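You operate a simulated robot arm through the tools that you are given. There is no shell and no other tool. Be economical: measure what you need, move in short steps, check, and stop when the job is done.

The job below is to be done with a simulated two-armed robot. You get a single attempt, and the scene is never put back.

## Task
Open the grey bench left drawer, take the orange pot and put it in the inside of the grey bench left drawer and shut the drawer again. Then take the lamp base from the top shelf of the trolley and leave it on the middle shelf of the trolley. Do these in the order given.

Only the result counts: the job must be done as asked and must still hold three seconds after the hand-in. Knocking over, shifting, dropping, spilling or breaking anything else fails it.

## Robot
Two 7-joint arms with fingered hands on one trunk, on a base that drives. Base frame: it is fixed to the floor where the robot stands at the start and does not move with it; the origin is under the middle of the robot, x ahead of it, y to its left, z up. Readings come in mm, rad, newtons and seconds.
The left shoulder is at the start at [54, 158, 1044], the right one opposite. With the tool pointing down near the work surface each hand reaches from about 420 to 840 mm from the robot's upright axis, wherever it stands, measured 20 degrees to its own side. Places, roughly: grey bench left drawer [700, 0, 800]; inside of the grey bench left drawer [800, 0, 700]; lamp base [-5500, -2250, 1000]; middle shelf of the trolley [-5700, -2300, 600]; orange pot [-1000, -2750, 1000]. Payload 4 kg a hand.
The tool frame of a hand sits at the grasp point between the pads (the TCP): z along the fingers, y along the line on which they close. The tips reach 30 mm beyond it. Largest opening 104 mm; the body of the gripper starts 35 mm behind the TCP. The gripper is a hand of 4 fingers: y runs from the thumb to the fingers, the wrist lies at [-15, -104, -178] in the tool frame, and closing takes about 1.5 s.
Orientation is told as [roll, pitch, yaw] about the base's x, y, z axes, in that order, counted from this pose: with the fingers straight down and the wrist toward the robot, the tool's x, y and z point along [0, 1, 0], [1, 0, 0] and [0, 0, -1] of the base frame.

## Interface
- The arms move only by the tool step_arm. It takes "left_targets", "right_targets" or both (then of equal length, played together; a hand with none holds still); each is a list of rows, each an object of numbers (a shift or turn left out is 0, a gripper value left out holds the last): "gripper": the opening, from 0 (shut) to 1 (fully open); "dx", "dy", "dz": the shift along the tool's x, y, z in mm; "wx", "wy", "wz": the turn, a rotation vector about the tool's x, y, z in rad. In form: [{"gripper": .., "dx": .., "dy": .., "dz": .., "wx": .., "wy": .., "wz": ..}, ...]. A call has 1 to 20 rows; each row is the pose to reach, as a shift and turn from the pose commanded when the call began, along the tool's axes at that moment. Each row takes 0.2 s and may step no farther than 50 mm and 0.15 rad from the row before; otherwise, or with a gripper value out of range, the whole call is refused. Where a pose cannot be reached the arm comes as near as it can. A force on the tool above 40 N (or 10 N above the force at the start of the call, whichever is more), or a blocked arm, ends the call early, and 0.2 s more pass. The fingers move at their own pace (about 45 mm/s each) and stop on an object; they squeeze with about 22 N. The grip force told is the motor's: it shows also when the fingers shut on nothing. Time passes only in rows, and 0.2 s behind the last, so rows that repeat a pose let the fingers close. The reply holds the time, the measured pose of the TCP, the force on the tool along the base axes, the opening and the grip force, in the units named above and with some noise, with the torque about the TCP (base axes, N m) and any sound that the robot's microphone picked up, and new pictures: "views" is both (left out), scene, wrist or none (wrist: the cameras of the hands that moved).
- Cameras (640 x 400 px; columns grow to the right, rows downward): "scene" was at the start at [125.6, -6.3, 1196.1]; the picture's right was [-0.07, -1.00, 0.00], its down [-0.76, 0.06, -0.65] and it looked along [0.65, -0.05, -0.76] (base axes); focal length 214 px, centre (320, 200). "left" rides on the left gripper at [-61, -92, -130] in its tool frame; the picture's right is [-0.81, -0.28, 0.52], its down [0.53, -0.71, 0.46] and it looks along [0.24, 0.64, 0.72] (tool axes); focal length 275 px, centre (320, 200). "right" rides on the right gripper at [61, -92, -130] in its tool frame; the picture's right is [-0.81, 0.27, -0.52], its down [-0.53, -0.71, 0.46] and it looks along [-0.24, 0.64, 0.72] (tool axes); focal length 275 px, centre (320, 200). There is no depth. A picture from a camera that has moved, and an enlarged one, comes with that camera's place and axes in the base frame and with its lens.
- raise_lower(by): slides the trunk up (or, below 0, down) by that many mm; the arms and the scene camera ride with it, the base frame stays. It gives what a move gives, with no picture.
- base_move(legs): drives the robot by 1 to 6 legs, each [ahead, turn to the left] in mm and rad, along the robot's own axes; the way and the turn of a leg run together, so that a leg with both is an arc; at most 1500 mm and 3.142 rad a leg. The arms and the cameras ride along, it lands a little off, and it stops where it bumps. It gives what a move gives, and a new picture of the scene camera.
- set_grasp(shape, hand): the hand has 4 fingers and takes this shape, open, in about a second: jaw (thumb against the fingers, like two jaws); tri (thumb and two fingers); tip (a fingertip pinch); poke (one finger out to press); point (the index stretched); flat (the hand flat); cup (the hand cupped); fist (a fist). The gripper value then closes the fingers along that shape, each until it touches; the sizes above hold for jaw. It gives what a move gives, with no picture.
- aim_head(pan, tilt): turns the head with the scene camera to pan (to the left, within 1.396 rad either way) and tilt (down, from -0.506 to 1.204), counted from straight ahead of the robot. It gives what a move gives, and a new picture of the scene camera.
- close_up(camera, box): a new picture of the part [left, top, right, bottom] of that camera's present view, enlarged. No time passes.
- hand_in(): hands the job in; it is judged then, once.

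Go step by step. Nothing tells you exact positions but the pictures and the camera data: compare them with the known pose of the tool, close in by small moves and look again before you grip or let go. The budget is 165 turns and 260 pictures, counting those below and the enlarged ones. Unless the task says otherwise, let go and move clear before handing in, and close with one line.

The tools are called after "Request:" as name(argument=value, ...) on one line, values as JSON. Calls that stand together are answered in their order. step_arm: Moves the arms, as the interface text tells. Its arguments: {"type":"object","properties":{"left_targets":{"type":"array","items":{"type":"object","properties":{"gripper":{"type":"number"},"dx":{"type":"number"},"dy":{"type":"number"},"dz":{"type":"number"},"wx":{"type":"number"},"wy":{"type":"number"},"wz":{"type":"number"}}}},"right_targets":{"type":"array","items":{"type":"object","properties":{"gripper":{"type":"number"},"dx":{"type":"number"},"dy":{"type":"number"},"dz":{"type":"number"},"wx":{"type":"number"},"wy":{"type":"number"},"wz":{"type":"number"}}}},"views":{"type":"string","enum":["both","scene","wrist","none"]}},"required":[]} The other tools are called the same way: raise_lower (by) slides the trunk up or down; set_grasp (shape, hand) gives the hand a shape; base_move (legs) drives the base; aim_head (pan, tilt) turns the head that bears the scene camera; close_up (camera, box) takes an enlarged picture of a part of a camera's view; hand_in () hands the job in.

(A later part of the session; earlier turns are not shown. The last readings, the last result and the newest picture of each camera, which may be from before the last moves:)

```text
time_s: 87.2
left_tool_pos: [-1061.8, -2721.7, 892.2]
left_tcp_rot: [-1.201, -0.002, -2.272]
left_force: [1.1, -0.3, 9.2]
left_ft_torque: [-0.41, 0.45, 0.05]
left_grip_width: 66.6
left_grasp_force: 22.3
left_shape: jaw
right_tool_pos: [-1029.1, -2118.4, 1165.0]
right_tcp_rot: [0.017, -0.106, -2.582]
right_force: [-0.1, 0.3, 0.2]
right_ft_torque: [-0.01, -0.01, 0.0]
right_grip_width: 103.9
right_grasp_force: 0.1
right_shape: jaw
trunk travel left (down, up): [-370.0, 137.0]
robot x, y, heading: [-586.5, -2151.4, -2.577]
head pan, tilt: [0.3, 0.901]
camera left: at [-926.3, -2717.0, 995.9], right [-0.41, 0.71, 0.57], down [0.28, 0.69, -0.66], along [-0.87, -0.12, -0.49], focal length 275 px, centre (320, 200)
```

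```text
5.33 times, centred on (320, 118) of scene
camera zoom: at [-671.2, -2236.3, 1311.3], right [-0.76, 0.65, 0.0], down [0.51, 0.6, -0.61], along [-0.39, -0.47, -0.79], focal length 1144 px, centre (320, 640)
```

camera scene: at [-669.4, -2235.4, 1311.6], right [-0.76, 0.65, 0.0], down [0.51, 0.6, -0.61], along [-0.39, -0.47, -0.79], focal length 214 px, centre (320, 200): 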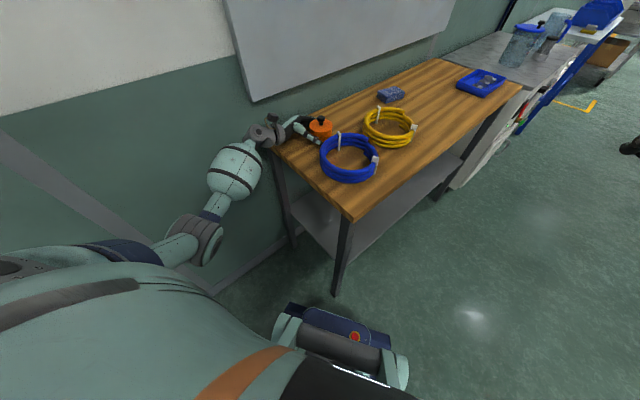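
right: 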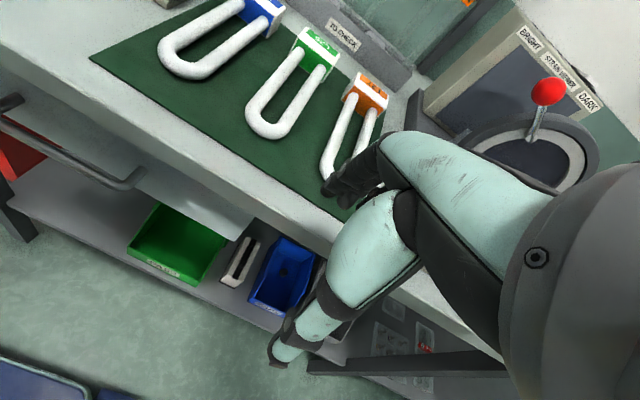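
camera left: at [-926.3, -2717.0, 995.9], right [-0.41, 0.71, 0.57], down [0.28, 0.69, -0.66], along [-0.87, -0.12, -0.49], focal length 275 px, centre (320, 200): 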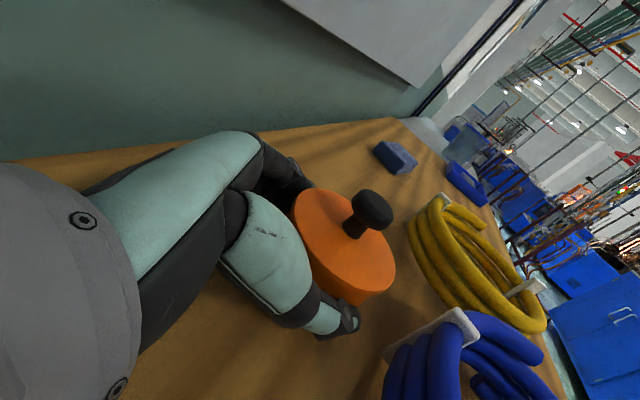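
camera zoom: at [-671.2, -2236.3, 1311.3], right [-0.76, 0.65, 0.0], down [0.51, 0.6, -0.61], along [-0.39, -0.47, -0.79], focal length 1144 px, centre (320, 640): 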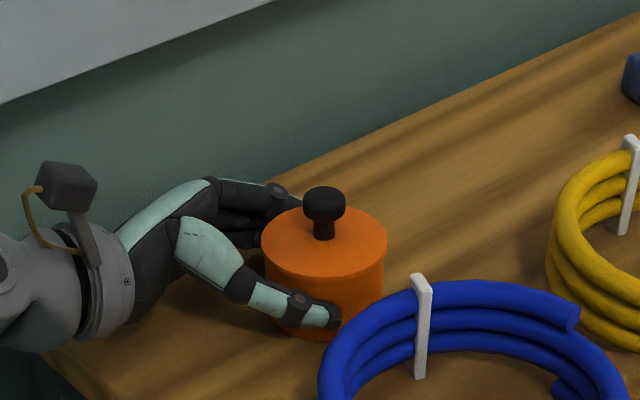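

The body is gripped, thumb low on its side. I lift 25 mm and check that pot and lid rise together.

Request:
step_arm(left_targets=[{"dx": -7.5, "dz": -2.9}, {"dx": -15, "dz": -5.8}, {"dx": -23, "dz": -9}, {"dx": -23, "dz": -9}], views="wrist")

Request:
close_up(camera="scene", box=[260, 80, 380, 155])

```text
time_s: 88.2
left_tool_pos: [-1062.0, -2724.0, 914.9]
left_tcp_rot: [-1.2, 0.003, -2.271]
left_force: [0.1, -0.4, -6.4]
left_ft_torque: [-0.07, -0.06, -0.02]
left_grip_width: 66.6
left_grasp_force: 22.1
left_shape: jaw
right_tool_pos: [-1031.0, -2119.9, 1163.3]
right_tcp_rot: [0.018, -0.105, -2.581]
right_force: [-0.6, 0.2, -1.2]
right_ft_torque: [-0.02, 0.03, 0.04]
right_grip_width: 103.9
right_grasp_force: 0.0
right_shape: jaw
trunk travel left (down, up): [-370.0, 137.0]
robot x, y, heading: [-586.9, -2154.3, -2.572]
head pan, tilt: [0.3, 0.901]
camera left: at [-927.5, -2718.6, 1019.0], right [-0.42, 0.71, 0.57], down [0.28, 0.7, -0.66], along [-0.86, -0.11, -0.49], focal length 275 px, centre (320, 200)
```

left: 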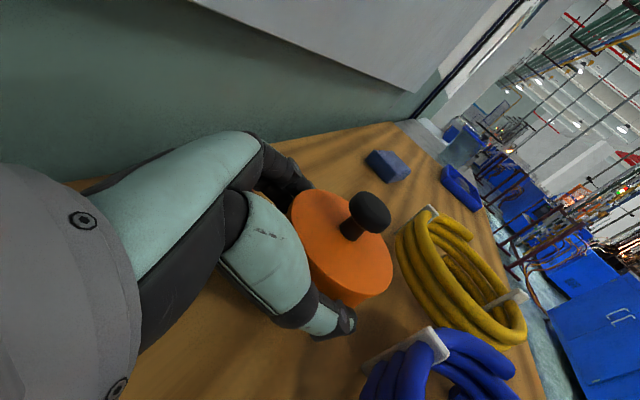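

```text
5.33 times, centred on (320, 118) of scene
camera zoom: at [-673.2, -2238.6, 1311.0], right [-0.76, 0.65, 0.0], down [0.51, 0.6, -0.61], along [-0.39, -0.47, -0.79], focal length 1144 px, centre (320, 640)
```

zoom: 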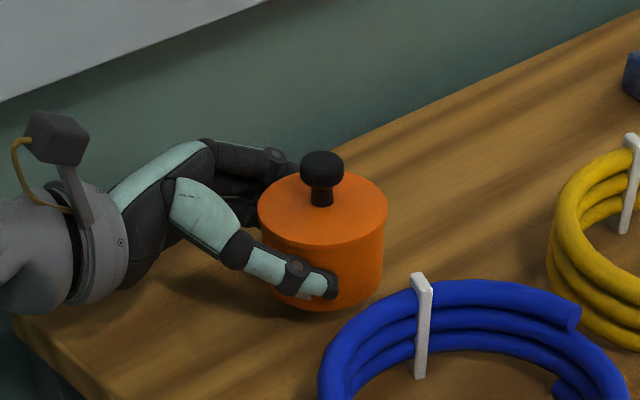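

The pot is lifted whole (about 0.65 kg). I raise it another 110 mm and draw it back toward the robot.

Request:
step_arm(left_targets=[{"dx": -35, "dz": -13.5}, {"dx": -70, "dz": -27}, {"dx": -103, "dz": -40}, {"dx": -99, "dy": -35, "dz": -50}, {"dx": -95, "dy": -70, "dz": -60}, {"dx": -90, "dy": -115, "dz": -73}, {"dx": -90, "dy": -115, "dz": -73}], views="scene")

```text
time_s: 89.8
left_tool_pos: [-959.2, -2656.0, 1026.6]
left_tcp_rot: [-1.201, 0.001, -2.27]
left_force: [0.3, -0.6, -6.0]
left_ft_torque: [-0.09, -0.07, 0.01]
left_grip_width: 66.3
left_grasp_force: 21.9
left_shape: jaw
right_tool_pos: [-1032.0, -2120.1, 1165.6]
right_tcp_rot: [0.017, -0.105, -2.582]
right_force: [0.4, 0.2, -0.5]
right_ft_torque: [0.01, -0.02, -0.02]
right_grip_width: 103.9
right_grasp_force: 0.0
right_shape: jaw
trunk travel left (down, up): [-370.0, 137.0]
robot x, y, heading: [-586.4, -2154.6, -2.577]
head pan, tilt: [0.3, 0.901]
camera scene: at [-673.6, -2238.4, 1311.0], right [-0.76, 0.65, 0.0], down [0.51, 0.6, -0.61], along [-0.39, -0.47, -0.79], focal length 214 px, centre (320, 200)
```

scene: 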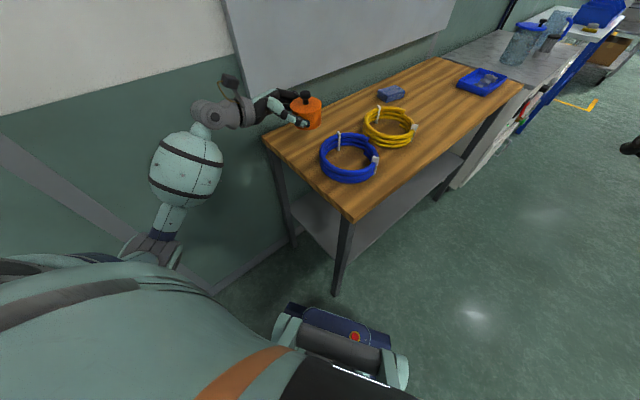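

The pot is held safely. I back away, turn right and drive north to stand off the open drawer.

Request:
base_move(legs=[[-300, 0], [0, -2.071], [1000, 0], [810, 0]])

```text
time_s: 107.0
left_tool_pos: [-743.4, 366.8, 1026.3]
left_tcp_rot: [-1.202, 0.0, 1.965]
left_force: [0.5, 0.5, -5.8]
left_ft_torque: [-0.02, 0.04, 0.01]
left_grip_width: 66.0
left_grasp_force: 21.9
left_shape: jaw
right_tool_pos: [-236.5, 185.1, 1166.0]
right_tcp_rot: [0.002, -0.099, 1.672]
right_force: [-0.2, 0.4, 0.6]
right_ft_torque: [-0.05, -0.01, 0.01]
right_grip_width: 104.0
right_grasp_force: 0.0
right_shape: jaw
trunk travel left (down, up): [-370.0, 137.0]
robot x, y, heading: [-470.2, -194.3, 1.662]
head pan, tilt: [0.3, 0.901]
camera scene: at [-502.0, -79.0, 1311.0], right [0.92, 0.38, 0.0], down [0.3, -0.73, -0.61], along [-0.24, 0.56, -0.79], focal length 214 px, centre (320, 200)
```

scene: 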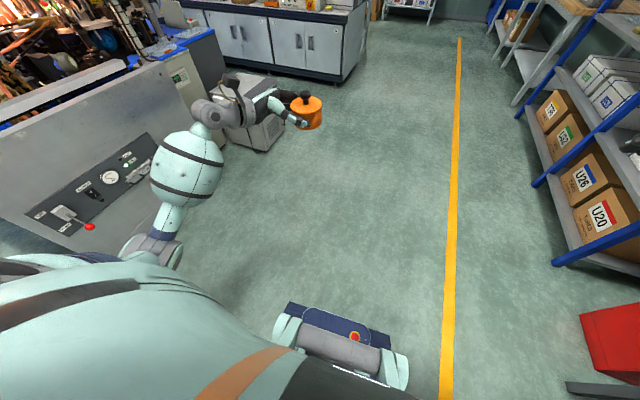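

Now I turn to face the drawer and look into it.

Request:
base_move(legs=[[0, -1.662]])

Request:
aim_head(pan=0.15, tilt=0.75)

Request:
close_up(camera="scene", box=[220, 60, 400, 172])

```text
time_s: 112.1
left_tool_pos: [101.9, 29.8, 1033.3]
left_tcp_rot: [-1.204, -0.012, 0.313]
left_force: [0.0, -0.2, -5.2]
left_ft_torque: [0.1, 0.01, 0.02]
left_grip_width: 65.5
left_grasp_force: 22.1
left_shape: jaw
right_tool_pos: [-118.5, -462.3, 1172.8]
right_tcp_rot: [0.002, -0.102, 0.022]
right_force: [0.5, 0.3, -0.2]
right_ft_torque: [-0.01, 0.0, 0.03]
right_grip_width: 104.0
right_grasp_force: 0.0
right_shape: jaw
trunk travel left (down, up): [-370.0, 137.0]
robot x, y, heading: [-469.2, -182.8, 0.01]
head pan, tilt: [0.3, 0.901]
camera scene: at [-348.2, -161.1, 1311.0], right [0.3, -0.95, 0.0], down [-0.76, -0.24, -0.61], along [0.58, 0.19, -0.79], focal length 214 px, centre (320, 200)
```

scene: 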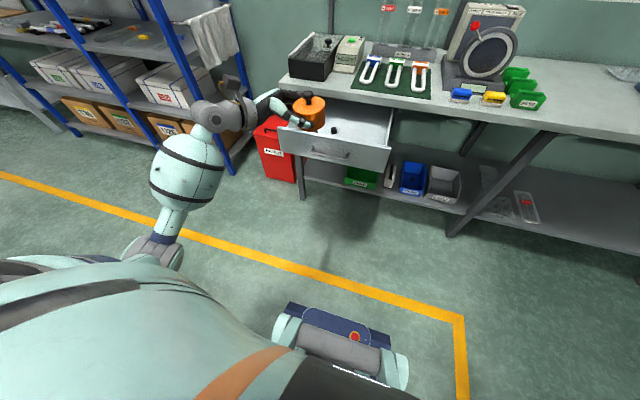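

```text
time_s: 112.8
left_tool_pos: [88.4, 29.8, 1040.9]
left_tcp_rot: [-1.207, -0.024, 0.313]
left_force: [-0.6, 0.1, -5.5]
left_ft_torque: [0.09, 0.03, 0.02]
left_grip_width: 65.6
left_grasp_force: 22.1
left_shape: jaw
right_tool_pos: [-130.9, -464.2, 1181.4]
right_tcp_rot: [0.019, -0.107, 0.011]
right_force: [-0.3, -0.9, -0.1]
right_ft_torque: [0.03, 0.0, 0.02]
right_grip_width: 103.9
right_grasp_force: 0.1
right_shape: jaw
trunk travel left (down, up): [-370.0, 137.0]
robot x, y, heading: [-468.3, -183.7, 0.009]
head pan, tilt: [0.15, 0.75]
camera scene: at [-339.0, -172.0, 1322.9], right [0.16, -0.99, 0.0], down [-0.68, -0.11, -0.72], along [0.71, 0.12, -0.69], focal length 214 px, centre (320, 200)
```

scene: 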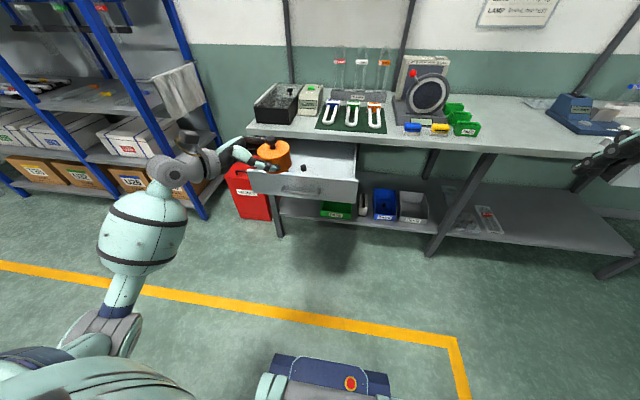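

```text
3.56 times, centred on (310, 116) of scene
camera zoom: at [-339.0, -172.0, 1322.9], right [0.16, -0.99, 0.0], down [-0.68, -0.11, -0.72], along [0.71, 0.12, -0.69], focal length 763 px, centre (356, 499)
```

zoom: 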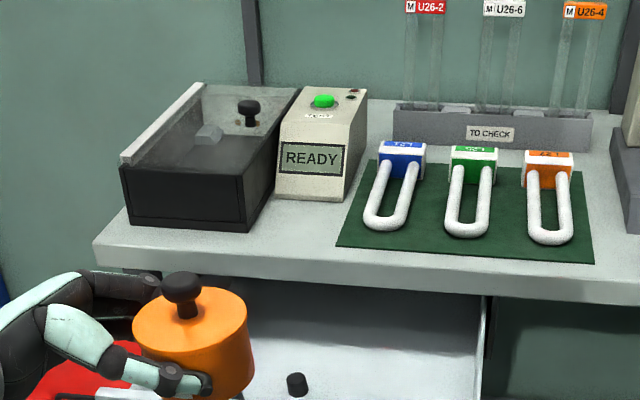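

There is a small black object inside the drawer, to be kept clear of. I look at the drawer's inside more closely.

Request:
close_up(camera="scene", box=[230, 125, 380, 219])

```text
4.26 times, centred on (305, 172) of scene
camera zoom: at [-339.0, -172.0, 1322.9], right [0.16, -0.99, 0.0], down [-0.68, -0.11, -0.72], along [0.71, 0.12, -0.69], focal length 913 px, centre (384, 319)
```

zoom: 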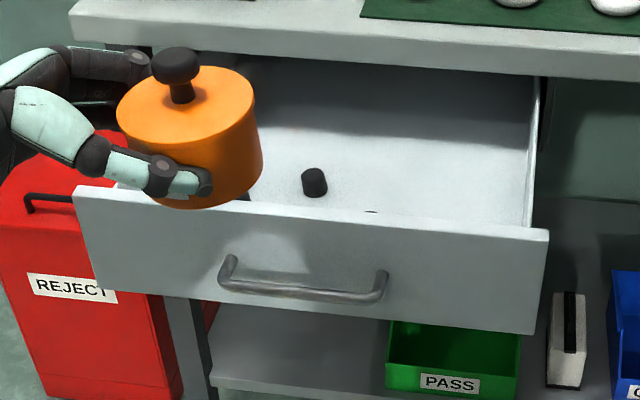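

I drive 150 mm closer to see into the drawer more steeply.

Request:
base_move(legs=[[150, 0]])

Request:
aim_head(pan=0.25, tilt=0.8)

Request:
close_up(camera="scene", box=[240, 120, 400, 220])

```text
time_s: 114.2
left_tool_pos: [248.4, 29.6, 1038.8]
left_tcp_rot: [-1.206, -0.019, 0.31]
left_force: [0.4, -0.3, -6.3]
left_ft_torque: [0.07, 0.02, 0.0]
left_grip_width: 65.7
left_grasp_force: 22.3
left_shape: jaw
right_tool_pos: [27.7, -463.2, 1177.1]
right_tcp_rot: [0.013, -0.102, 0.009]
right_force: [0.6, -0.6, 0.7]
right_ft_torque: [-0.02, 0.01, 0.01]
right_grip_width: 104.0
right_grasp_force: 0.2
right_shape: jaw
trunk travel left (down, up): [-370.0, 137.0]
robot x, y, heading: [-315.6, -180.7, 0.01]
head pan, tilt: [0.15, 0.75]
camera scene: at [-179.4, -170.1, 1322.3], right [0.16, -0.99, 0.0], down [-0.69, -0.11, -0.72], along [0.71, 0.11, -0.69], focal length 214 px, centre (320, 200)
```

scene: 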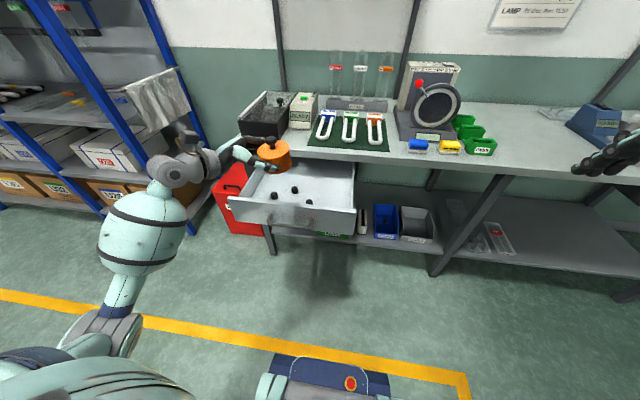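

```text
time_s: 114.9
left_tool_pos: [232.8, 28.8, 1046.0]
left_tcp_rot: [-1.21, -0.033, 0.307]
left_force: [0.0, 0.6, -5.5]
left_ft_torque: [0.12, 0.03, -0.03]
left_grip_width: 65.4
left_grasp_force: 21.8
left_shape: jaw
right_tool_pos: [13.6, -465.5, 1186.9]
right_tcp_rot: [0.033, -0.108, -0.008]
right_force: [-1.1, -0.3, -0.2]
right_ft_torque: [0.01, 0.05, -0.04]
right_grip_width: 103.7
right_grasp_force: 0.1
right_shape: jaw
trunk travel left (down, up): [-370.0, 137.0]
robot x, y, heading: [-313.1, -180.7, 0.003]
head pan, tilt: [0.25, 0.799]
camera scene: at [-186.5, -162.6, 1318.7], right [0.25, -0.97, 0.0], down [-0.7, -0.18, -0.69], along [0.66, 0.18, -0.73], focal length 214 px, centre (320, 200)
```

scene: 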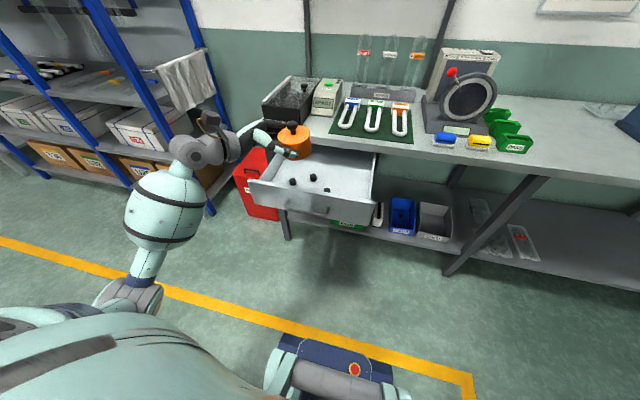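

```text
4.00 times, centred on (320, 170) of scene
camera zoom: at [-186.5, -162.6, 1318.7], right [0.25, -0.97, 0.0], down [-0.7, -0.18, -0.69], along [0.66, 0.18, -0.73], focal length 858 px, centre (320, 320)
```

zoom: 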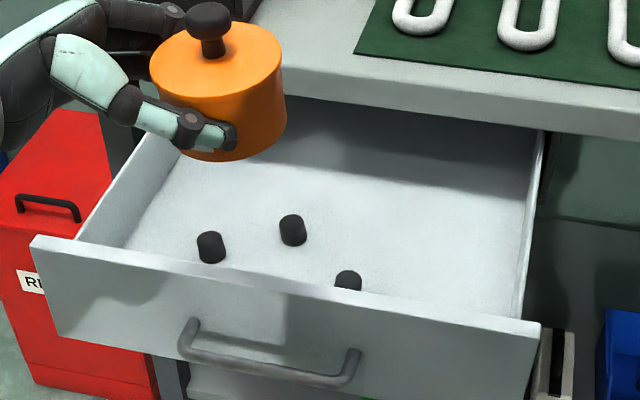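

Three small black pieces lie at the drawer's left front; the right side around (420, −120) is free. To keep the wrist clear of the drawer front I raise the trunk and go 100 mm closer, then turn the hand about the vertical.

Request:
raise_lower(by=130)

Request:
base_move(legs=[[100, 0]])

Request:
step_arm(left_targets=[{"wx": 0.118, "wz": 0.046, "dy": -5}, {"wx": 0.236, "wz": 0.091, "dy": -10}, {"wx": 0.354, "wz": 0.137}, {"wx": 0.472, "wz": 0.183}, {"wx": 0.59, "wz": 0.228}, {"wx": 0.708, "wz": 0.274}, {"wx": 0.708, "wz": 0.274}])

```text
time_s: 116.5
left_tool_pos: [232.6, 29.5, 1176.4]
left_tcp_rot: [-1.21, -0.036, 0.307]
left_force: [0.3, 0.7, -5.7]
left_ft_torque: [0.13, 0.03, -0.03]
left_grip_width: 65.5
left_grasp_force: 22.3
left_shape: jaw
right_tool_pos: [13.7, -466.5, 1317.5]
right_tcp_rot: [0.034, -0.108, -0.008]
right_force: [-1.2, -0.1, 0.3]
right_ft_torque: [-0.03, 0.04, -0.01]
right_grip_width: 104.0
right_grasp_force: 0.0
right_shape: jaw
trunk travel left (down, up): [-500.0, 7.0]
robot x, y, heading: [-316.4, -184.1, 0.001]
head pan, tilt: [0.25, 0.799]
```

```text
time_s: 117.7
left_tool_pos: [313.0, 30.3, 1186.4]
left_tcp_rot: [-1.212, -0.052, 0.31]
left_force: [1.7, 0.1, -6.2]
left_ft_torque: [0.11, 0.02, -0.05]
left_grip_width: 65.3
left_grasp_force: 22.3
left_shape: jaw
right_tool_pos: [90.3, -463.6, 1320.5]
right_tcp_rot: [0.024, -0.134, 0.002]
right_force: [1.1, -0.3, 1.5]
right_ft_torque: [-0.02, 0.05, 0.04]
right_grip_width: 104.2
right_grasp_force: 0.0
right_shape: jaw
trunk travel left (down, up): [-500.0, 7.0]
robot x, y, heading: [-216.4, -180.7, 0.007]
head pan, tilt: [0.25, 0.799]
camera scene: at [-120.4, -162.3, 1452.1], right [0.25, -0.97, 0.0], down [-0.69, -0.18, -0.71], along [0.68, 0.18, -0.71], focal length 214 px, centre (320, 200)
```

scene: 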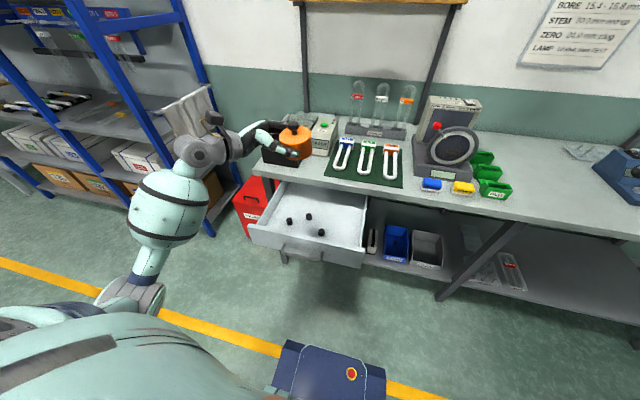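

```text
time_s: 119.2
left_tool_pos: [321.9, 29.6, 1182.4]
left_tcp_rot: [-1.176, -0.042, -0.453]
left_force: [-1.5, 0.7, -5.4]
left_ft_torque: [0.12, -0.11, 0.03]
left_grip_width: 65.5
left_grasp_force: 21.7
left_shape: jaw
right_tool_pos: [105.6, -467.3, 1322.4]
right_tcp_rot: [0.045, -0.118, -0.015]
right_force: [-0.5, -0.5, -0.6]
right_ft_torque: [0.02, 0.0, -0.01]
right_grip_width: 103.8
right_grasp_force: 0.0
right_shape: jaw
trunk travel left (down, up): [-500.0, 7.0]
robot x, y, heading: [-213.2, -181.2, 0.009]
head pan, tilt: [0.25, 0.799]
camera scene: at [-91.1, -161.9, 1449.9], right [0.25, -0.97, 0.0], down [-0.7, -0.18, -0.69], along [0.67, 0.18, -0.72], focal length 214 px, centre (320, 200)
camera left: at [278.8, 158.2, 1284.0], right [-0.61, -0.58, 0.54], down [-0.71, 0.11, -0.69], along [0.34, -0.81, -0.48], focal length 275 px, centre (320, 200)
```

scene: 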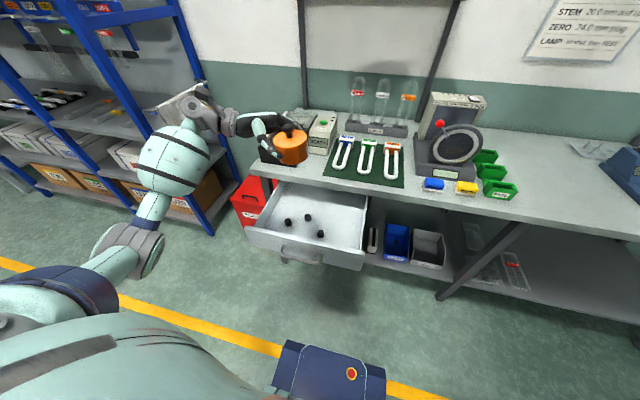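
left: 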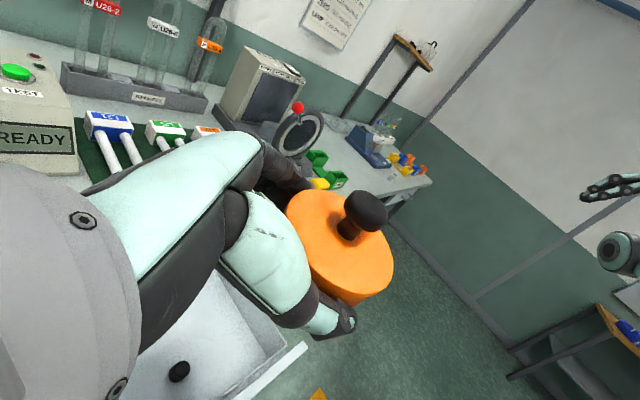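

The hand is turned. I move the pot over the free right part of the drawer, still high.

Request:
step_arm(left_targets=[{"dx": 19, "dy": 31, "dz": 22}, {"dx": 38, "dy": 62, "dz": 44}, {"dx": 57, "dy": 94, "dz": 66}, {"dx": 76, "dy": 125, "dz": 88}, {"dx": 95, "dy": 156, "dz": 110}, {"dx": 95, "dy": 156, "dz": 110}], views="scene")

Request:
close_up(camera="scene", box=[220, 130, 400, 280])

```text
time_s: 120.7
left_tool_pos: [445.1, -101.0, 1053.8]
left_tcp_rot: [-1.179, -0.035, -0.455]
left_force: [-0.1, 0.6, -5.8]
left_ft_torque: [0.09, -0.03, 0.0]
left_grip_width: 65.2
left_grasp_force: 22.5
left_shape: jaw
right_tool_pos: [110.5, -467.5, 1321.9]
right_tcp_rot: [0.041, -0.113, -0.016]
right_force: [-0.3, -0.1, 0.7]
right_ft_torque: [0.0, 0.0, 0.0]
right_grip_width: 103.9
right_grasp_force: 0.0
right_shape: jaw
trunk travel left (down, up): [-500.0, 7.0]
robot x, y, heading: [-215.2, -180.9, 0.002]
head pan, tilt: [0.25, 0.799]
camera scene: at [-85.1, -161.3, 1449.3], right [0.25, -0.97, 0.0], down [-0.7, -0.18, -0.69], along [0.66, 0.18, -0.73], focal length 214 px, centre (320, 200)
```

scene: 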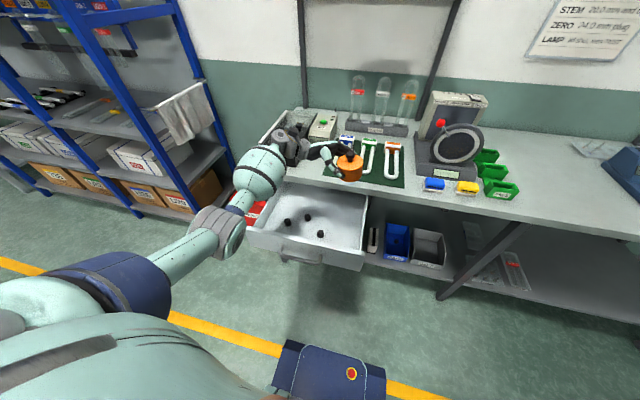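

```text
2.67 times, centred on (310, 205) of scene
camera zoom: at [-85.1, -161.3, 1449.3], right [0.25, -0.97, 0.0], down [-0.7, -0.18, -0.69], along [0.66, 0.18, -0.73], focal length 572 px, centre (347, 187)
```

zoom: 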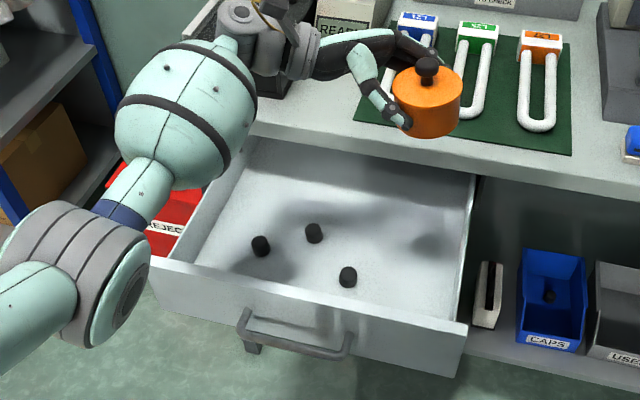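

Drawer floor measured at z≈747; free spot for the pot centre at (418, −115). I lower 150 mm there, levelling the slight tilt.

Request:
step_arm(left_targets=[{"dx": 34, "dy": -5, "dz": 15, "wx": 0.0135, "wy": -0.022, "wz": -0.032}, {"dx": 68, "dy": -9, "dz": 31, "wx": 0.0135, "wy": -0.022, "wz": -0.032}, {"dx": 102, "dy": -14, "dz": 46, "wx": 0.0135, "wy": -0.022, "wz": -0.032}, {"dx": 137, "dy": -18, "dz": 62, "wx": 0.0135, "wy": -0.022, "wz": -0.032}, {"dx": 137, "dy": -18, "dz": 62, "wx": 0.0135, "wy": -0.022, "wz": -0.032}], views="scene")

Request:
close_up(camera="scene", box=[200, 130, 400, 280])

```text
time_s: 121.8
left_tool_pos: [426.6, -102.8, 904.6]
left_tcp_rot: [-1.203, 0.0, -0.456]
left_force: [0.3, -0.8, -6.8]
left_ft_torque: [0.12, -0.07, -0.01]
left_grip_width: 65.0
left_grasp_force: 22.2
left_shape: jaw
left hand out of reach, approached as far as the arm can: row 4, 5
right_tool_pos: [110.0, -467.6, 1321.9]
right_tcp_rot: [0.042, -0.111, -0.015]
right_force: [0.8, 1.8, -0.3]
right_ft_torque: [0.02, 0.0, 0.01]
right_grip_width: 103.8
right_grasp_force: 0.0
right_shape: jaw
trunk travel left (down, up): [-500.0, 7.0]
robot x, y, heading: [-217.4, -182.5, 0.007]
head pan, tilt: [0.25, 0.799]
camera scene: at [-84.3, -161.9, 1449.3], right [0.25, -0.97, 0.0], down [-0.7, -0.18, -0.69], along [0.66, 0.18, -0.73], focal length 214 px, centre (320, 200)
```

scene: 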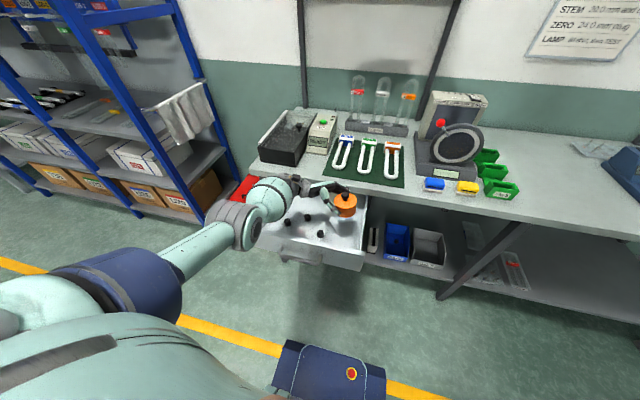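

```text
2.67 times, centred on (300, 205) of scene
camera zoom: at [-84.3, -161.9, 1449.3], right [0.25, -0.97, 0.0], down [-0.7, -0.18, -0.69], along [0.66, 0.18, -0.73], focal length 572 px, centre (373, 187)
```

zoom: 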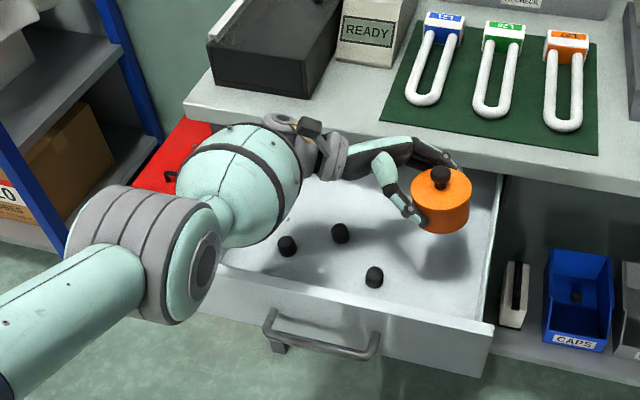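

The arm is at its reach limit but the rest can be done by the trunk. I lower it 85 mm and look.

Request:
raise_lower(by=-85)

Request:
close_up(camera="scene", box=[200, 110, 400, 260])

Request:
close_up(camera="left", box=[0, 0, 640, 400])

```text
time_s: 123.1
left_tool_pos: [426.3, -102.7, 821.6]
left_tcp_rot: [-1.203, 0.0, -0.456]
left_force: [0.0, -0.5, -6.1]
left_ft_torque: [0.08, -0.08, -0.02]
left_grip_width: 65.4
left_grasp_force: 22.1
left_shape: jaw
right_tool_pos: [111.0, -466.9, 1237.1]
right_tcp_rot: [0.042, -0.113, -0.013]
right_force: [-0.3, -0.2, -0.4]
right_ft_torque: [0.02, 0.02, -0.01]
right_grip_width: 104.0
right_grasp_force: 0.0
right_shape: jaw
trunk travel left (down, up): [-415.0, 92.0]
robot x, y, heading: [-212.7, -184.7, 0.009]
head pan, tilt: [0.25, 0.799]
```

```text
2.67 times, centred on (300, 185) of scene
camera zoom: at [-85.3, -162.1, 1364.2], right [0.25, -0.97, 0.0], down [-0.7, -0.18, -0.69], along [0.66, 0.18, -0.73], focal length 572 px, centre (373, 240)
```

zoom: 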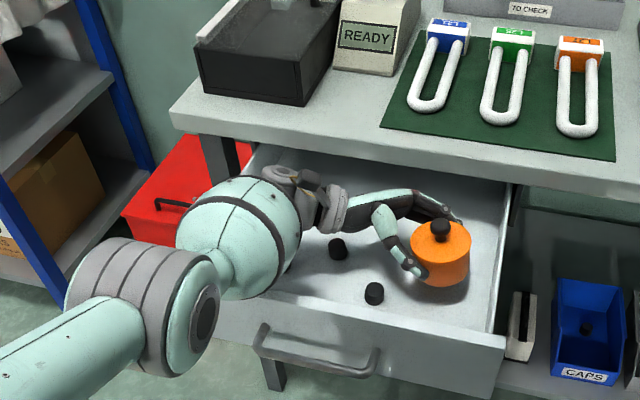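

```text
1.00 times, centred on (320, 200) of left (not enlarged: the box is as wide or as high as the picture)
camera zoom: at [387.0, 25.9, 923.8], right [-0.59, -0.57, 0.57], down [-0.74, 0.1, -0.66], along [0.32, -0.81, -0.49], focal length 275 px, centre (320, 200)
```

zoom: 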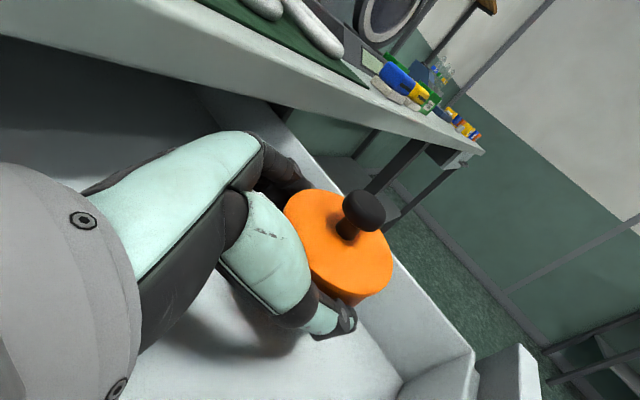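

The pot is inside the drawer, about 18 mm above its floor by my reckoning. I lower in small trunk steps, watching the force.

Request:
raise_lower(by=-12)

Request:
raise_lower(by=-4)

```text
time_s: 123.7
left_tool_pos: [424.6, -102.8, 810.1]
left_tcp_rot: [-1.201, -0.002, -0.453]
left_force: [0.2, 0.5, -6.2]
left_ft_torque: [0.1, -0.05, -0.01]
left_grip_width: 65.5
left_grasp_force: 22.2
left_shape: jaw
right_tool_pos: [109.1, -467.1, 1224.3]
right_tcp_rot: [0.042, -0.116, -0.013]
right_force: [-0.4, -0.6, 0.0]
right_ft_torque: [0.02, 0.02, 0.0]
right_grip_width: 103.9
right_grasp_force: 0.1
right_shape: jaw
trunk travel left (down, up): [-403.0, 104.0]
robot x, y, heading: [-214.2, -183.8, 0.006]
head pan, tilt: [0.25, 0.799]
```

```text
time_s: 124.2
left_tool_pos: [424.9, -101.3, 810.3]
left_tcp_rot: [-1.195, -0.008, -0.454]
left_force: [-0.6, 0.0, -5.7]
left_ft_torque: [0.1, -0.09, -0.01]
left_grip_width: 65.3
left_grasp_force: 22.0
left_shape: jaw
right_tool_pos: [106.8, -468.6, 1221.5]
right_tcp_rot: [0.042, -0.117, -0.013]
right_force: [0.4, 0.3, -0.3]
right_ft_torque: [0.03, 0.0, 0.01]
right_grip_width: 103.9
right_grasp_force: 0.0
right_shape: jaw
trunk travel left (down, up): [-399.0, 108.0]
robot x, y, heading: [-214.2, -179.1, 0.005]
head pan, tilt: [0.25, 0.799]
```

The hand did not go down with the last step; I check whether the forearm touches the drawer.

Request:
close_up(camera="scene", box=[200, 110, 400, 260])

Request:
close_up(camera="left", box=[0, 0, 640, 400])

```text
2.67 times, centred on (300, 185) of scene
camera zoom: at [-91.0, -163.5, 1349.0], right [0.25, -0.97, 0.0], down [-0.7, -0.18, -0.69], along [0.67, 0.18, -0.72], focal length 572 px, centre (373, 240)
```

zoom: 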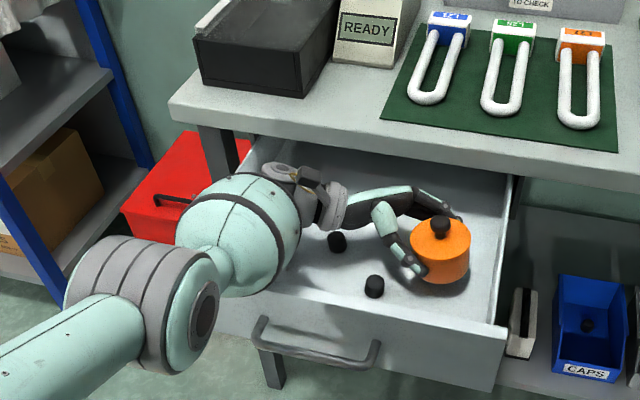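

```text
1.00 times, centred on (320, 200) of left (not enlarged: the box is as wide or as high as the picture)
camera zoom: at [384.8, 25.8, 913.9], right [-0.59, -0.58, 0.56], down [-0.74, 0.1, -0.67], along [0.33, -0.81, -0.49], focal length 275 px, centre (320, 200)
```

zoom: 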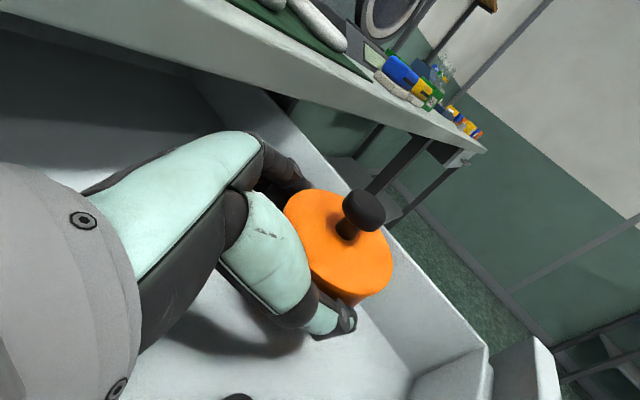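

The forearm probably rests on the drawer's front edge. I raise 12 mm, move the base 25 mm forward (forearm slopes, so it clears), then lower again.

Request:
raise_lower(by=12)

Request:
base_move(legs=[[27, 0]])

Request:
close_up(camera="scene", box=[200, 110, 400, 260])

```text
time_s: 124.8
left_tool_pos: [423.9, -103.5, 813.8]
left_tcp_rot: [-1.207, 0.004, -0.457]
left_force: [-0.6, -0.5, -5.8]
left_ft_torque: [0.08, -0.03, 0.0]
left_grip_width: 65.5
left_grasp_force: 22.0
left_shape: jaw
right_tool_pos: [109.8, -467.4, 1232.1]
right_tcp_rot: [0.04, -0.114, -0.014]
right_force: [0.3, -1.2, 0.1]
right_ft_torque: [0.01, -0.01, 0.02]
right_grip_width: 104.1
right_grasp_force: 0.1
right_shape: jaw
trunk travel left (down, up): [-411.0, 96.0]
robot x, y, heading: [-211.6, -182.2, 0.01]
head pan, tilt: [0.25, 0.799]
```

```text
time_s: 125.6
left_tool_pos: [448.3, -102.8, 818.0]
left_tcp_rot: [-1.203, -0.001, -0.455]
left_force: [0.0, -0.6, -6.1]
left_ft_torque: [0.07, -0.07, -0.01]
left_grip_width: 65.4
left_grasp_force: 22.0
left_shape: jaw
right_tool_pos: [133.4, -466.7, 1233.3]
right_tcp_rot: [0.041, -0.117, -0.012]
right_force: [0.0, -0.1, 0.2]
right_ft_torque: [0.0, -0.01, 0.01]
right_grip_width: 103.9
right_grasp_force: 0.0
right_shape: jaw
trunk travel left (down, up): [-411.0, 96.0]
robot x, y, heading: [-188.0, -181.9, 0.008]
head pan, tilt: [0.25, 0.799]
camera scene: at [-63.6, -162.0, 1360.9], right [0.25, -0.97, 0.0], down [-0.7, -0.18, -0.69], along [0.67, 0.18, -0.72], focal length 214 px, centre (320, 200)
```

scene: 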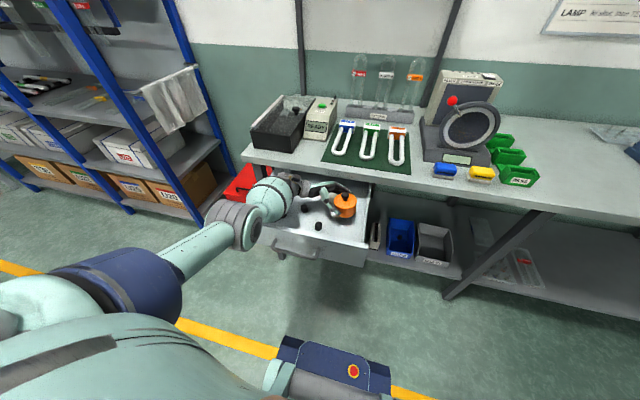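

```text
2.67 times, centred on (300, 185) of scene
camera zoom: at [-63.6, -162.0, 1360.9], right [0.25, -0.97, 0.0], down [-0.7, -0.18, -0.69], along [0.67, 0.18, -0.72], focal length 572 px, centre (373, 240)
```

zoom: 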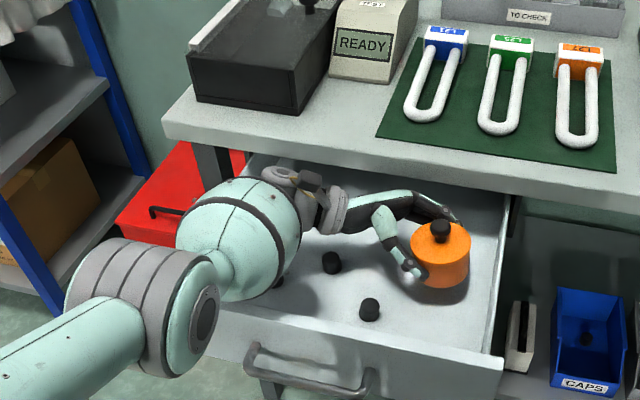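

Request:
raise_lower(by=-10)

Request:
raise_lower(by=-5)

```text
time_s: 126.2
left_tool_pos: [451.5, -102.6, 807.9]
left_tcp_rot: [-1.202, -0.011, -0.457]
left_force: [-0.8, -0.4, -6.4]
left_ft_torque: [0.13, -0.05, 0.02]
left_grip_width: 65.3
left_grasp_force: 21.6
left_shape: jaw
right_tool_pos: [125.3, -470.0, 1229.7]
right_tcp_rot: [0.06, -0.117, -0.029]
right_force: [0.4, 0.1, 0.0]
right_ft_torque: [0.01, 0.0, -0.02]
right_grip_width: 104.2
right_grasp_force: 0.2
right_shape: jaw
trunk travel left (down, up): [-401.0, 106.0]
robot x, y, heading: [-191.0, -181.4, 0.002]
head pan, tilt: [0.25, 0.799]
```

```text
time_s: 126.7
left_tool_pos: [449.8, -101.7, 806.2]
left_tcp_rot: [-1.197, -0.013, -0.457]
left_force: [0.2, -0.1, -6.2]
left_ft_torque: [0.08, -0.03, -0.01]
left_grip_width: 65.3
left_grasp_force: 21.9
left_shape: jaw
right_tool_pos: [125.0, -470.3, 1224.3]
right_tcp_rot: [0.06, -0.118, -0.027]
right_force: [0.0, 1.2, 0.0]
right_ft_torque: [-0.01, 0.01, 0.01]
right_grip_width: 104.0
right_grasp_force: 0.1
right_shape: jaw
trunk travel left (down, up): [-396.0, 111.0]
robot x, y, heading: [-183.4, -183.1, 0.006]
head pan, tilt: [0.25, 0.799]
```

Request:
close_up(camera="right", box=[0, 0, 640, 400])

Request:
close_up(camera="scene", box=[230, 160, 350, 250])

```text
1.00 times, centred on (320, 200) of right (not enlarged: the box is as wide or as high as the picture)
camera zoom: at [19.6, -413.1, 1346.6], right [0.19, -0.85, 0.5], down [-0.66, -0.49, -0.57], along [0.72, -0.22, -0.66], focal length 275 px, centre (320, 200)
```

zoom: 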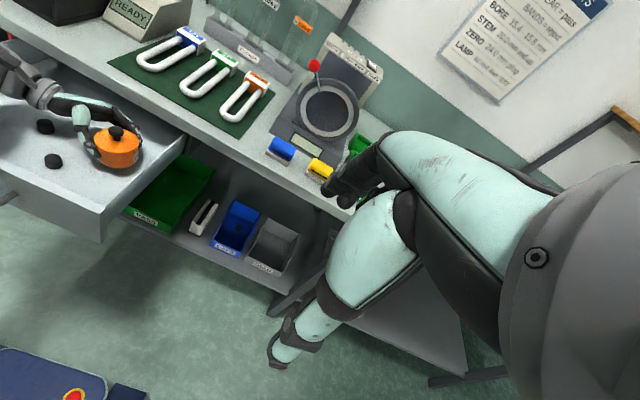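

```text
4.44 times, centred on (290, 205) of scene
camera zoom: at [-60.8, -162.3, 1345.4], right [0.25, -0.97, 0.0], down [-0.7, -0.18, -0.69], along [0.67, 0.18, -0.73], focal length 953 px, centre (453, 178)
```

zoom: 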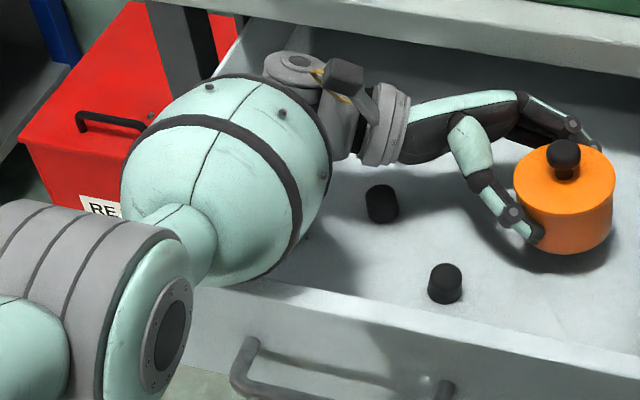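

The forearm bulb is just at the front edge and the pot is a few mm above the floor. I go 15 mm further in and lower a little more.

Request:
raise_lower(by=5)

Request:
base_move(legs=[[16, 0]])

Request:
raise_lower(by=-8)

```text
time_s: 127.3
left_tool_pos: [450.1, -102.7, 808.5]
left_tcp_rot: [-1.199, -0.009, -0.459]
left_force: [-0.3, 0.4, -6.1]
left_ft_torque: [0.11, -0.07, -0.01]
left_grip_width: 65.8
left_grasp_force: 22.1
left_shape: jaw
right_tool_pos: [125.2, -468.8, 1230.2]
right_tcp_rot: [0.061, -0.117, -0.026]
right_force: [-0.6, -0.5, 0.2]
right_ft_torque: [0.03, -0.01, 0.0]
right_grip_width: 104.0
right_grasp_force: 0.0
right_shape: jaw
trunk travel left (down, up): [-401.0, 106.0]
robot x, y, heading: [-192.1, -181.3, 0.01]
head pan, tilt: [0.25, 0.799]
```

```text
time_s: 128.1
left_tool_pos: [463.5, -102.1, 810.3]
left_tcp_rot: [-1.197, -0.011, -0.457]
left_force: [0.3, -0.3, -5.6]
left_ft_torque: [0.13, -0.05, 0.01]
left_grip_width: 65.1
left_grasp_force: 21.9
left_shape: jaw
right_tool_pos: [137.9, -469.6, 1230.8]
right_tcp_rot: [0.061, -0.121, -0.028]
right_force: [-0.4, 0.7, 0.9]
right_ft_torque: [0.0, 0.01, -0.01]
right_grip_width: 104.2
right_grasp_force: 0.1
right_shape: jaw
trunk travel left (down, up): [-401.0, 106.0]
robot x, y, heading: [-171.7, -180.9, 0.012]
head pan, tilt: [0.25, 0.799]
camera scene: at [-46.6, -161.9, 1350.6], right [0.25, -0.97, 0.0], down [-0.7, -0.18, -0.69], along [0.67, 0.18, -0.72], focal length 214 px, centre (320, 200)
```

scene: 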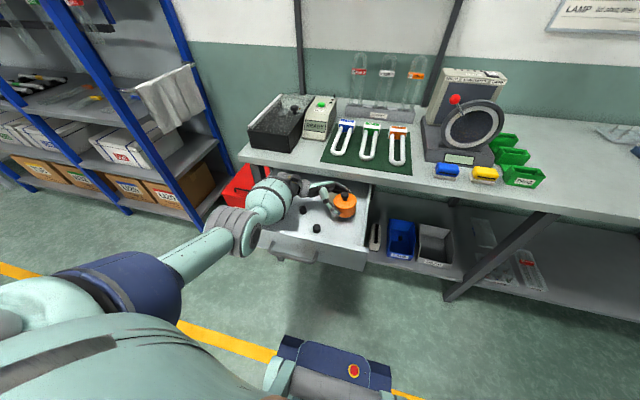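

```text
time_s: 128.6
left_tool_pos: [461.8, -101.1, 808.6]
left_tcp_rot: [-1.189, -0.026, -0.46]
left_force: [-0.1, 0.3, -5.6]
left_ft_torque: [0.1, -0.05, 0.03]
left_grip_width: 65.4
left_grasp_force: 21.8
left_shape: jaw
right_tool_pos: [126.3, -473.3, 1230.8]
right_tcp_rot: [0.081, -0.125, -0.038]
right_force: [0.5, -0.7, -0.5]
right_ft_torque: [0.0, 0.03, -0.02]
right_grip_width: 103.9
right_grasp_force: 0.1
right_shape: jaw
trunk travel left (down, up): [-393.0, 114.0]
robot x, y, heading: [-172.8, -177.1, 0.008]
head pan, tilt: [0.25, 0.799]
```

The arm cannot get lower with the forearm over the front. I undo the last lowering and instead dip the hand a little at the wrist (0.045 rad, 8 mm) until the pot touches.

Request:
raise_lower(by=9)

Request:
step_arm(left_targets=[{"dx": 2, "dz": 0.8, "wy": 0.012}, {"dx": 4, "dz": 1.6, "wy": 0.024}, {"dx": 6, "dz": 2.4, "wy": 0.036}, {"dx": 8, "dz": 3.2, "wy": 0.048}, {"dx": 8, "dz": 3.2, "wy": 0.048}], views="wrist")

```text
time_s: 129.2
left_tool_pos: [462.3, -102.9, 812.9]
left_tcp_rot: [-1.195, -0.017, -0.46]
left_force: [0.5, 0.0, -6.8]
left_ft_torque: [0.1, -0.04, 0.02]
left_grip_width: 65.3
left_grasp_force: 21.8
left_shape: jaw
right_tool_pos: [131.3, -473.0, 1238.4]
right_tcp_rot: [0.08, -0.123, -0.038]
right_force: [-0.4, 0.2, 0.0]
right_ft_torque: [-0.01, 0.05, 0.01]
right_grip_width: 104.2
right_grasp_force: 0.1
right_shape: jaw
trunk travel left (down, up): [-402.0, 105.0]
robot x, y, heading: [-171.6, -184.0, 0.007]
head pan, tilt: [0.25, 0.799]
```

```text
time_s: 130.4
left_tool_pos: [463.5, -102.5, 805.6]
left_tcp_rot: [-1.146, -0.021, -0.459]
left_force: [-0.9, -0.2, -6.1]
left_ft_torque: [0.09, -0.05, 0.02]
left_grip_width: 65.1
left_grasp_force: 22.1
left_shape: jaw
right_tool_pos: [131.1, -472.6, 1238.0]
right_tcp_rot: [0.078, -0.121, -0.038]
right_force: [0.3, 1.0, -0.3]
right_ft_torque: [-0.05, 0.04, -0.01]
right_grip_width: 104.0
right_grasp_force: 0.0
right_shape: jaw
trunk travel left (down, up): [-402.0, 105.0]
robot x, y, heading: [-171.7, -180.4, 0.01]
head pan, tilt: [0.25, 0.799]
camera left: at [420.0, 22.3, 911.9], right [-0.61, -0.59, 0.52], down [-0.71, 0.13, -0.69], along [0.34, -0.79, -0.51], focal length 275 px, centre (320, 200)
```

left: 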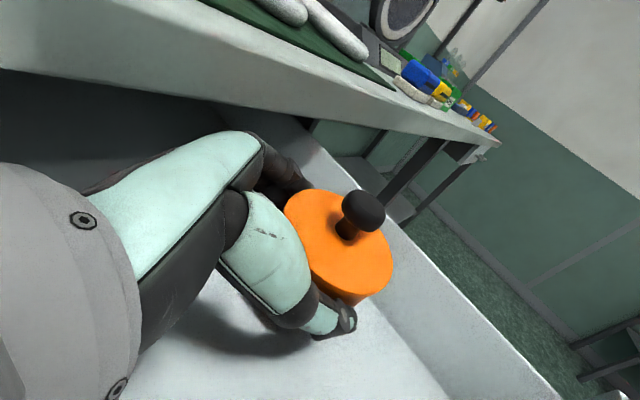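

Request:
step_arm(left_targets=[{"dx": 2, "dz": 0.9, "wy": 0.01}, {"dx": 4, "dz": 1.8, "wy": 0.02}, {"dx": 6, "dz": 2.7, "wy": 0.03}, {"dx": 6, "dz": 2.7, "wy": 0.03}], views="none")

```text
time_s: 131.4
left_tool_pos: [463.9, -103.3, 797.8]
left_tcp_rot: [-1.117, -0.02, -0.459]
left_force: [-1.1, 0.7, -6.2]
left_ft_torque: [0.1, -0.04, -0.02]
left_grip_width: 65.3
left_grasp_force: 22.3
left_shape: jaw
right_tool_pos: [129.8, -471.6, 1237.7]
right_tcp_rot: [0.079, -0.122, -0.039]
right_force: [-0.2, 0.0, 0.6]
right_ft_torque: [0.03, 0.01, -0.01]
right_grip_width: 104.0
right_grasp_force: 0.1
right_shape: jaw
trunk travel left (down, up): [-402.0, 105.0]
robot x, y, heading: [-171.2, -181.9, 0.011]
head pan, tilt: [0.25, 0.799]
```

Still no contact, so the floor is a bit lower. I keep lowering in small steps without more tilt.

Request:
step_arm(left_targets=[{"dx": 1.8, "dz": 0.9}, {"dx": 3.6, "dz": 1.8}, {"dx": 5.4, "dz": 2.6}, {"dx": 7.2, "dz": 3.5}, {"dx": 9, "dz": 4.4}, {"dx": 9, "dz": 4.4}], views="none")

Request:
close_up(camera="right", box=[40, 90, 200, 220])

Request:
close_up(camera="scene", box=[290, 160, 390, 235])

```text
time_s: 132.8
left_tool_pos: [467.7, -102.0, 785.9]
left_tcp_rot: [-1.119, -0.022, -0.459]
left_force: [-0.3, 0.4, -5.9]
left_ft_torque: [0.13, 0.0, 0.03]
left_grip_width: 65.1
left_grasp_force: 22.6
left_shape: jaw
right_tool_pos: [130.1, -471.1, 1237.6]
right_tcp_rot: [0.078, -0.12, -0.036]
right_force: [0.1, -0.1, 1.8]
right_ft_torque: [0.01, -0.01, 0.0]
right_grip_width: 104.0
right_grasp_force: 0.1
right_shape: jaw
trunk travel left (down, up): [-402.0, 105.0]
robot x, y, heading: [-170.8, -182.6, 0.009]
head pan, tilt: [0.25, 0.799]
```

```text
3.08 times, centred on (120, 155) of right
camera zoom: at [25.8, -416.0, 1360.4], right [0.19, -0.86, 0.48], down [-0.67, -0.47, -0.58], along [0.72, -0.21, -0.66], focal length 847 px, centre (935, 338)
```

zoom: 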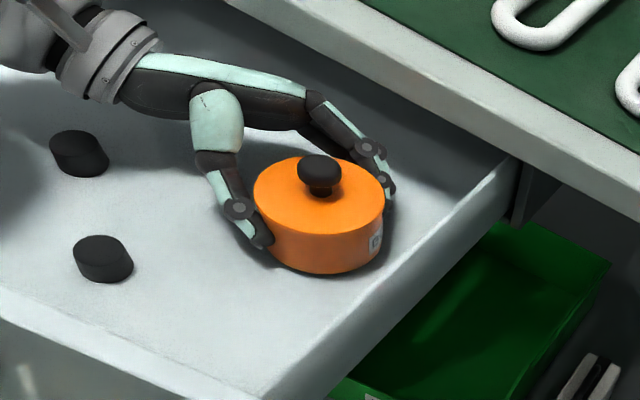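

```text
5.33 times, centred on (340, 198) of scene
camera zoom: at [-42.4, -161.8, 1351.2], right [0.25, -0.97, 0.0], down [-0.7, -0.18, -0.69], along [0.66, 0.18, -0.73], focal length 1144 px, centre (213, 213)
```

zoom: 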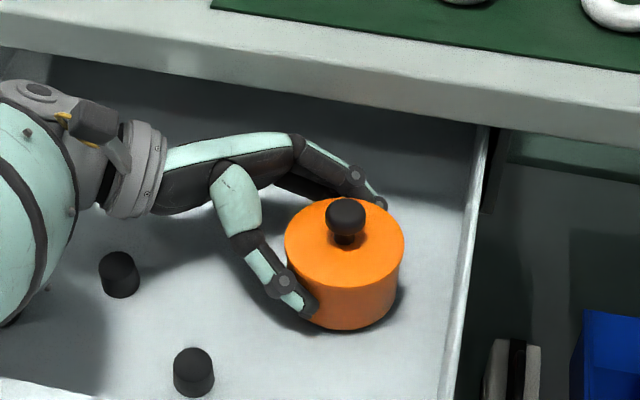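

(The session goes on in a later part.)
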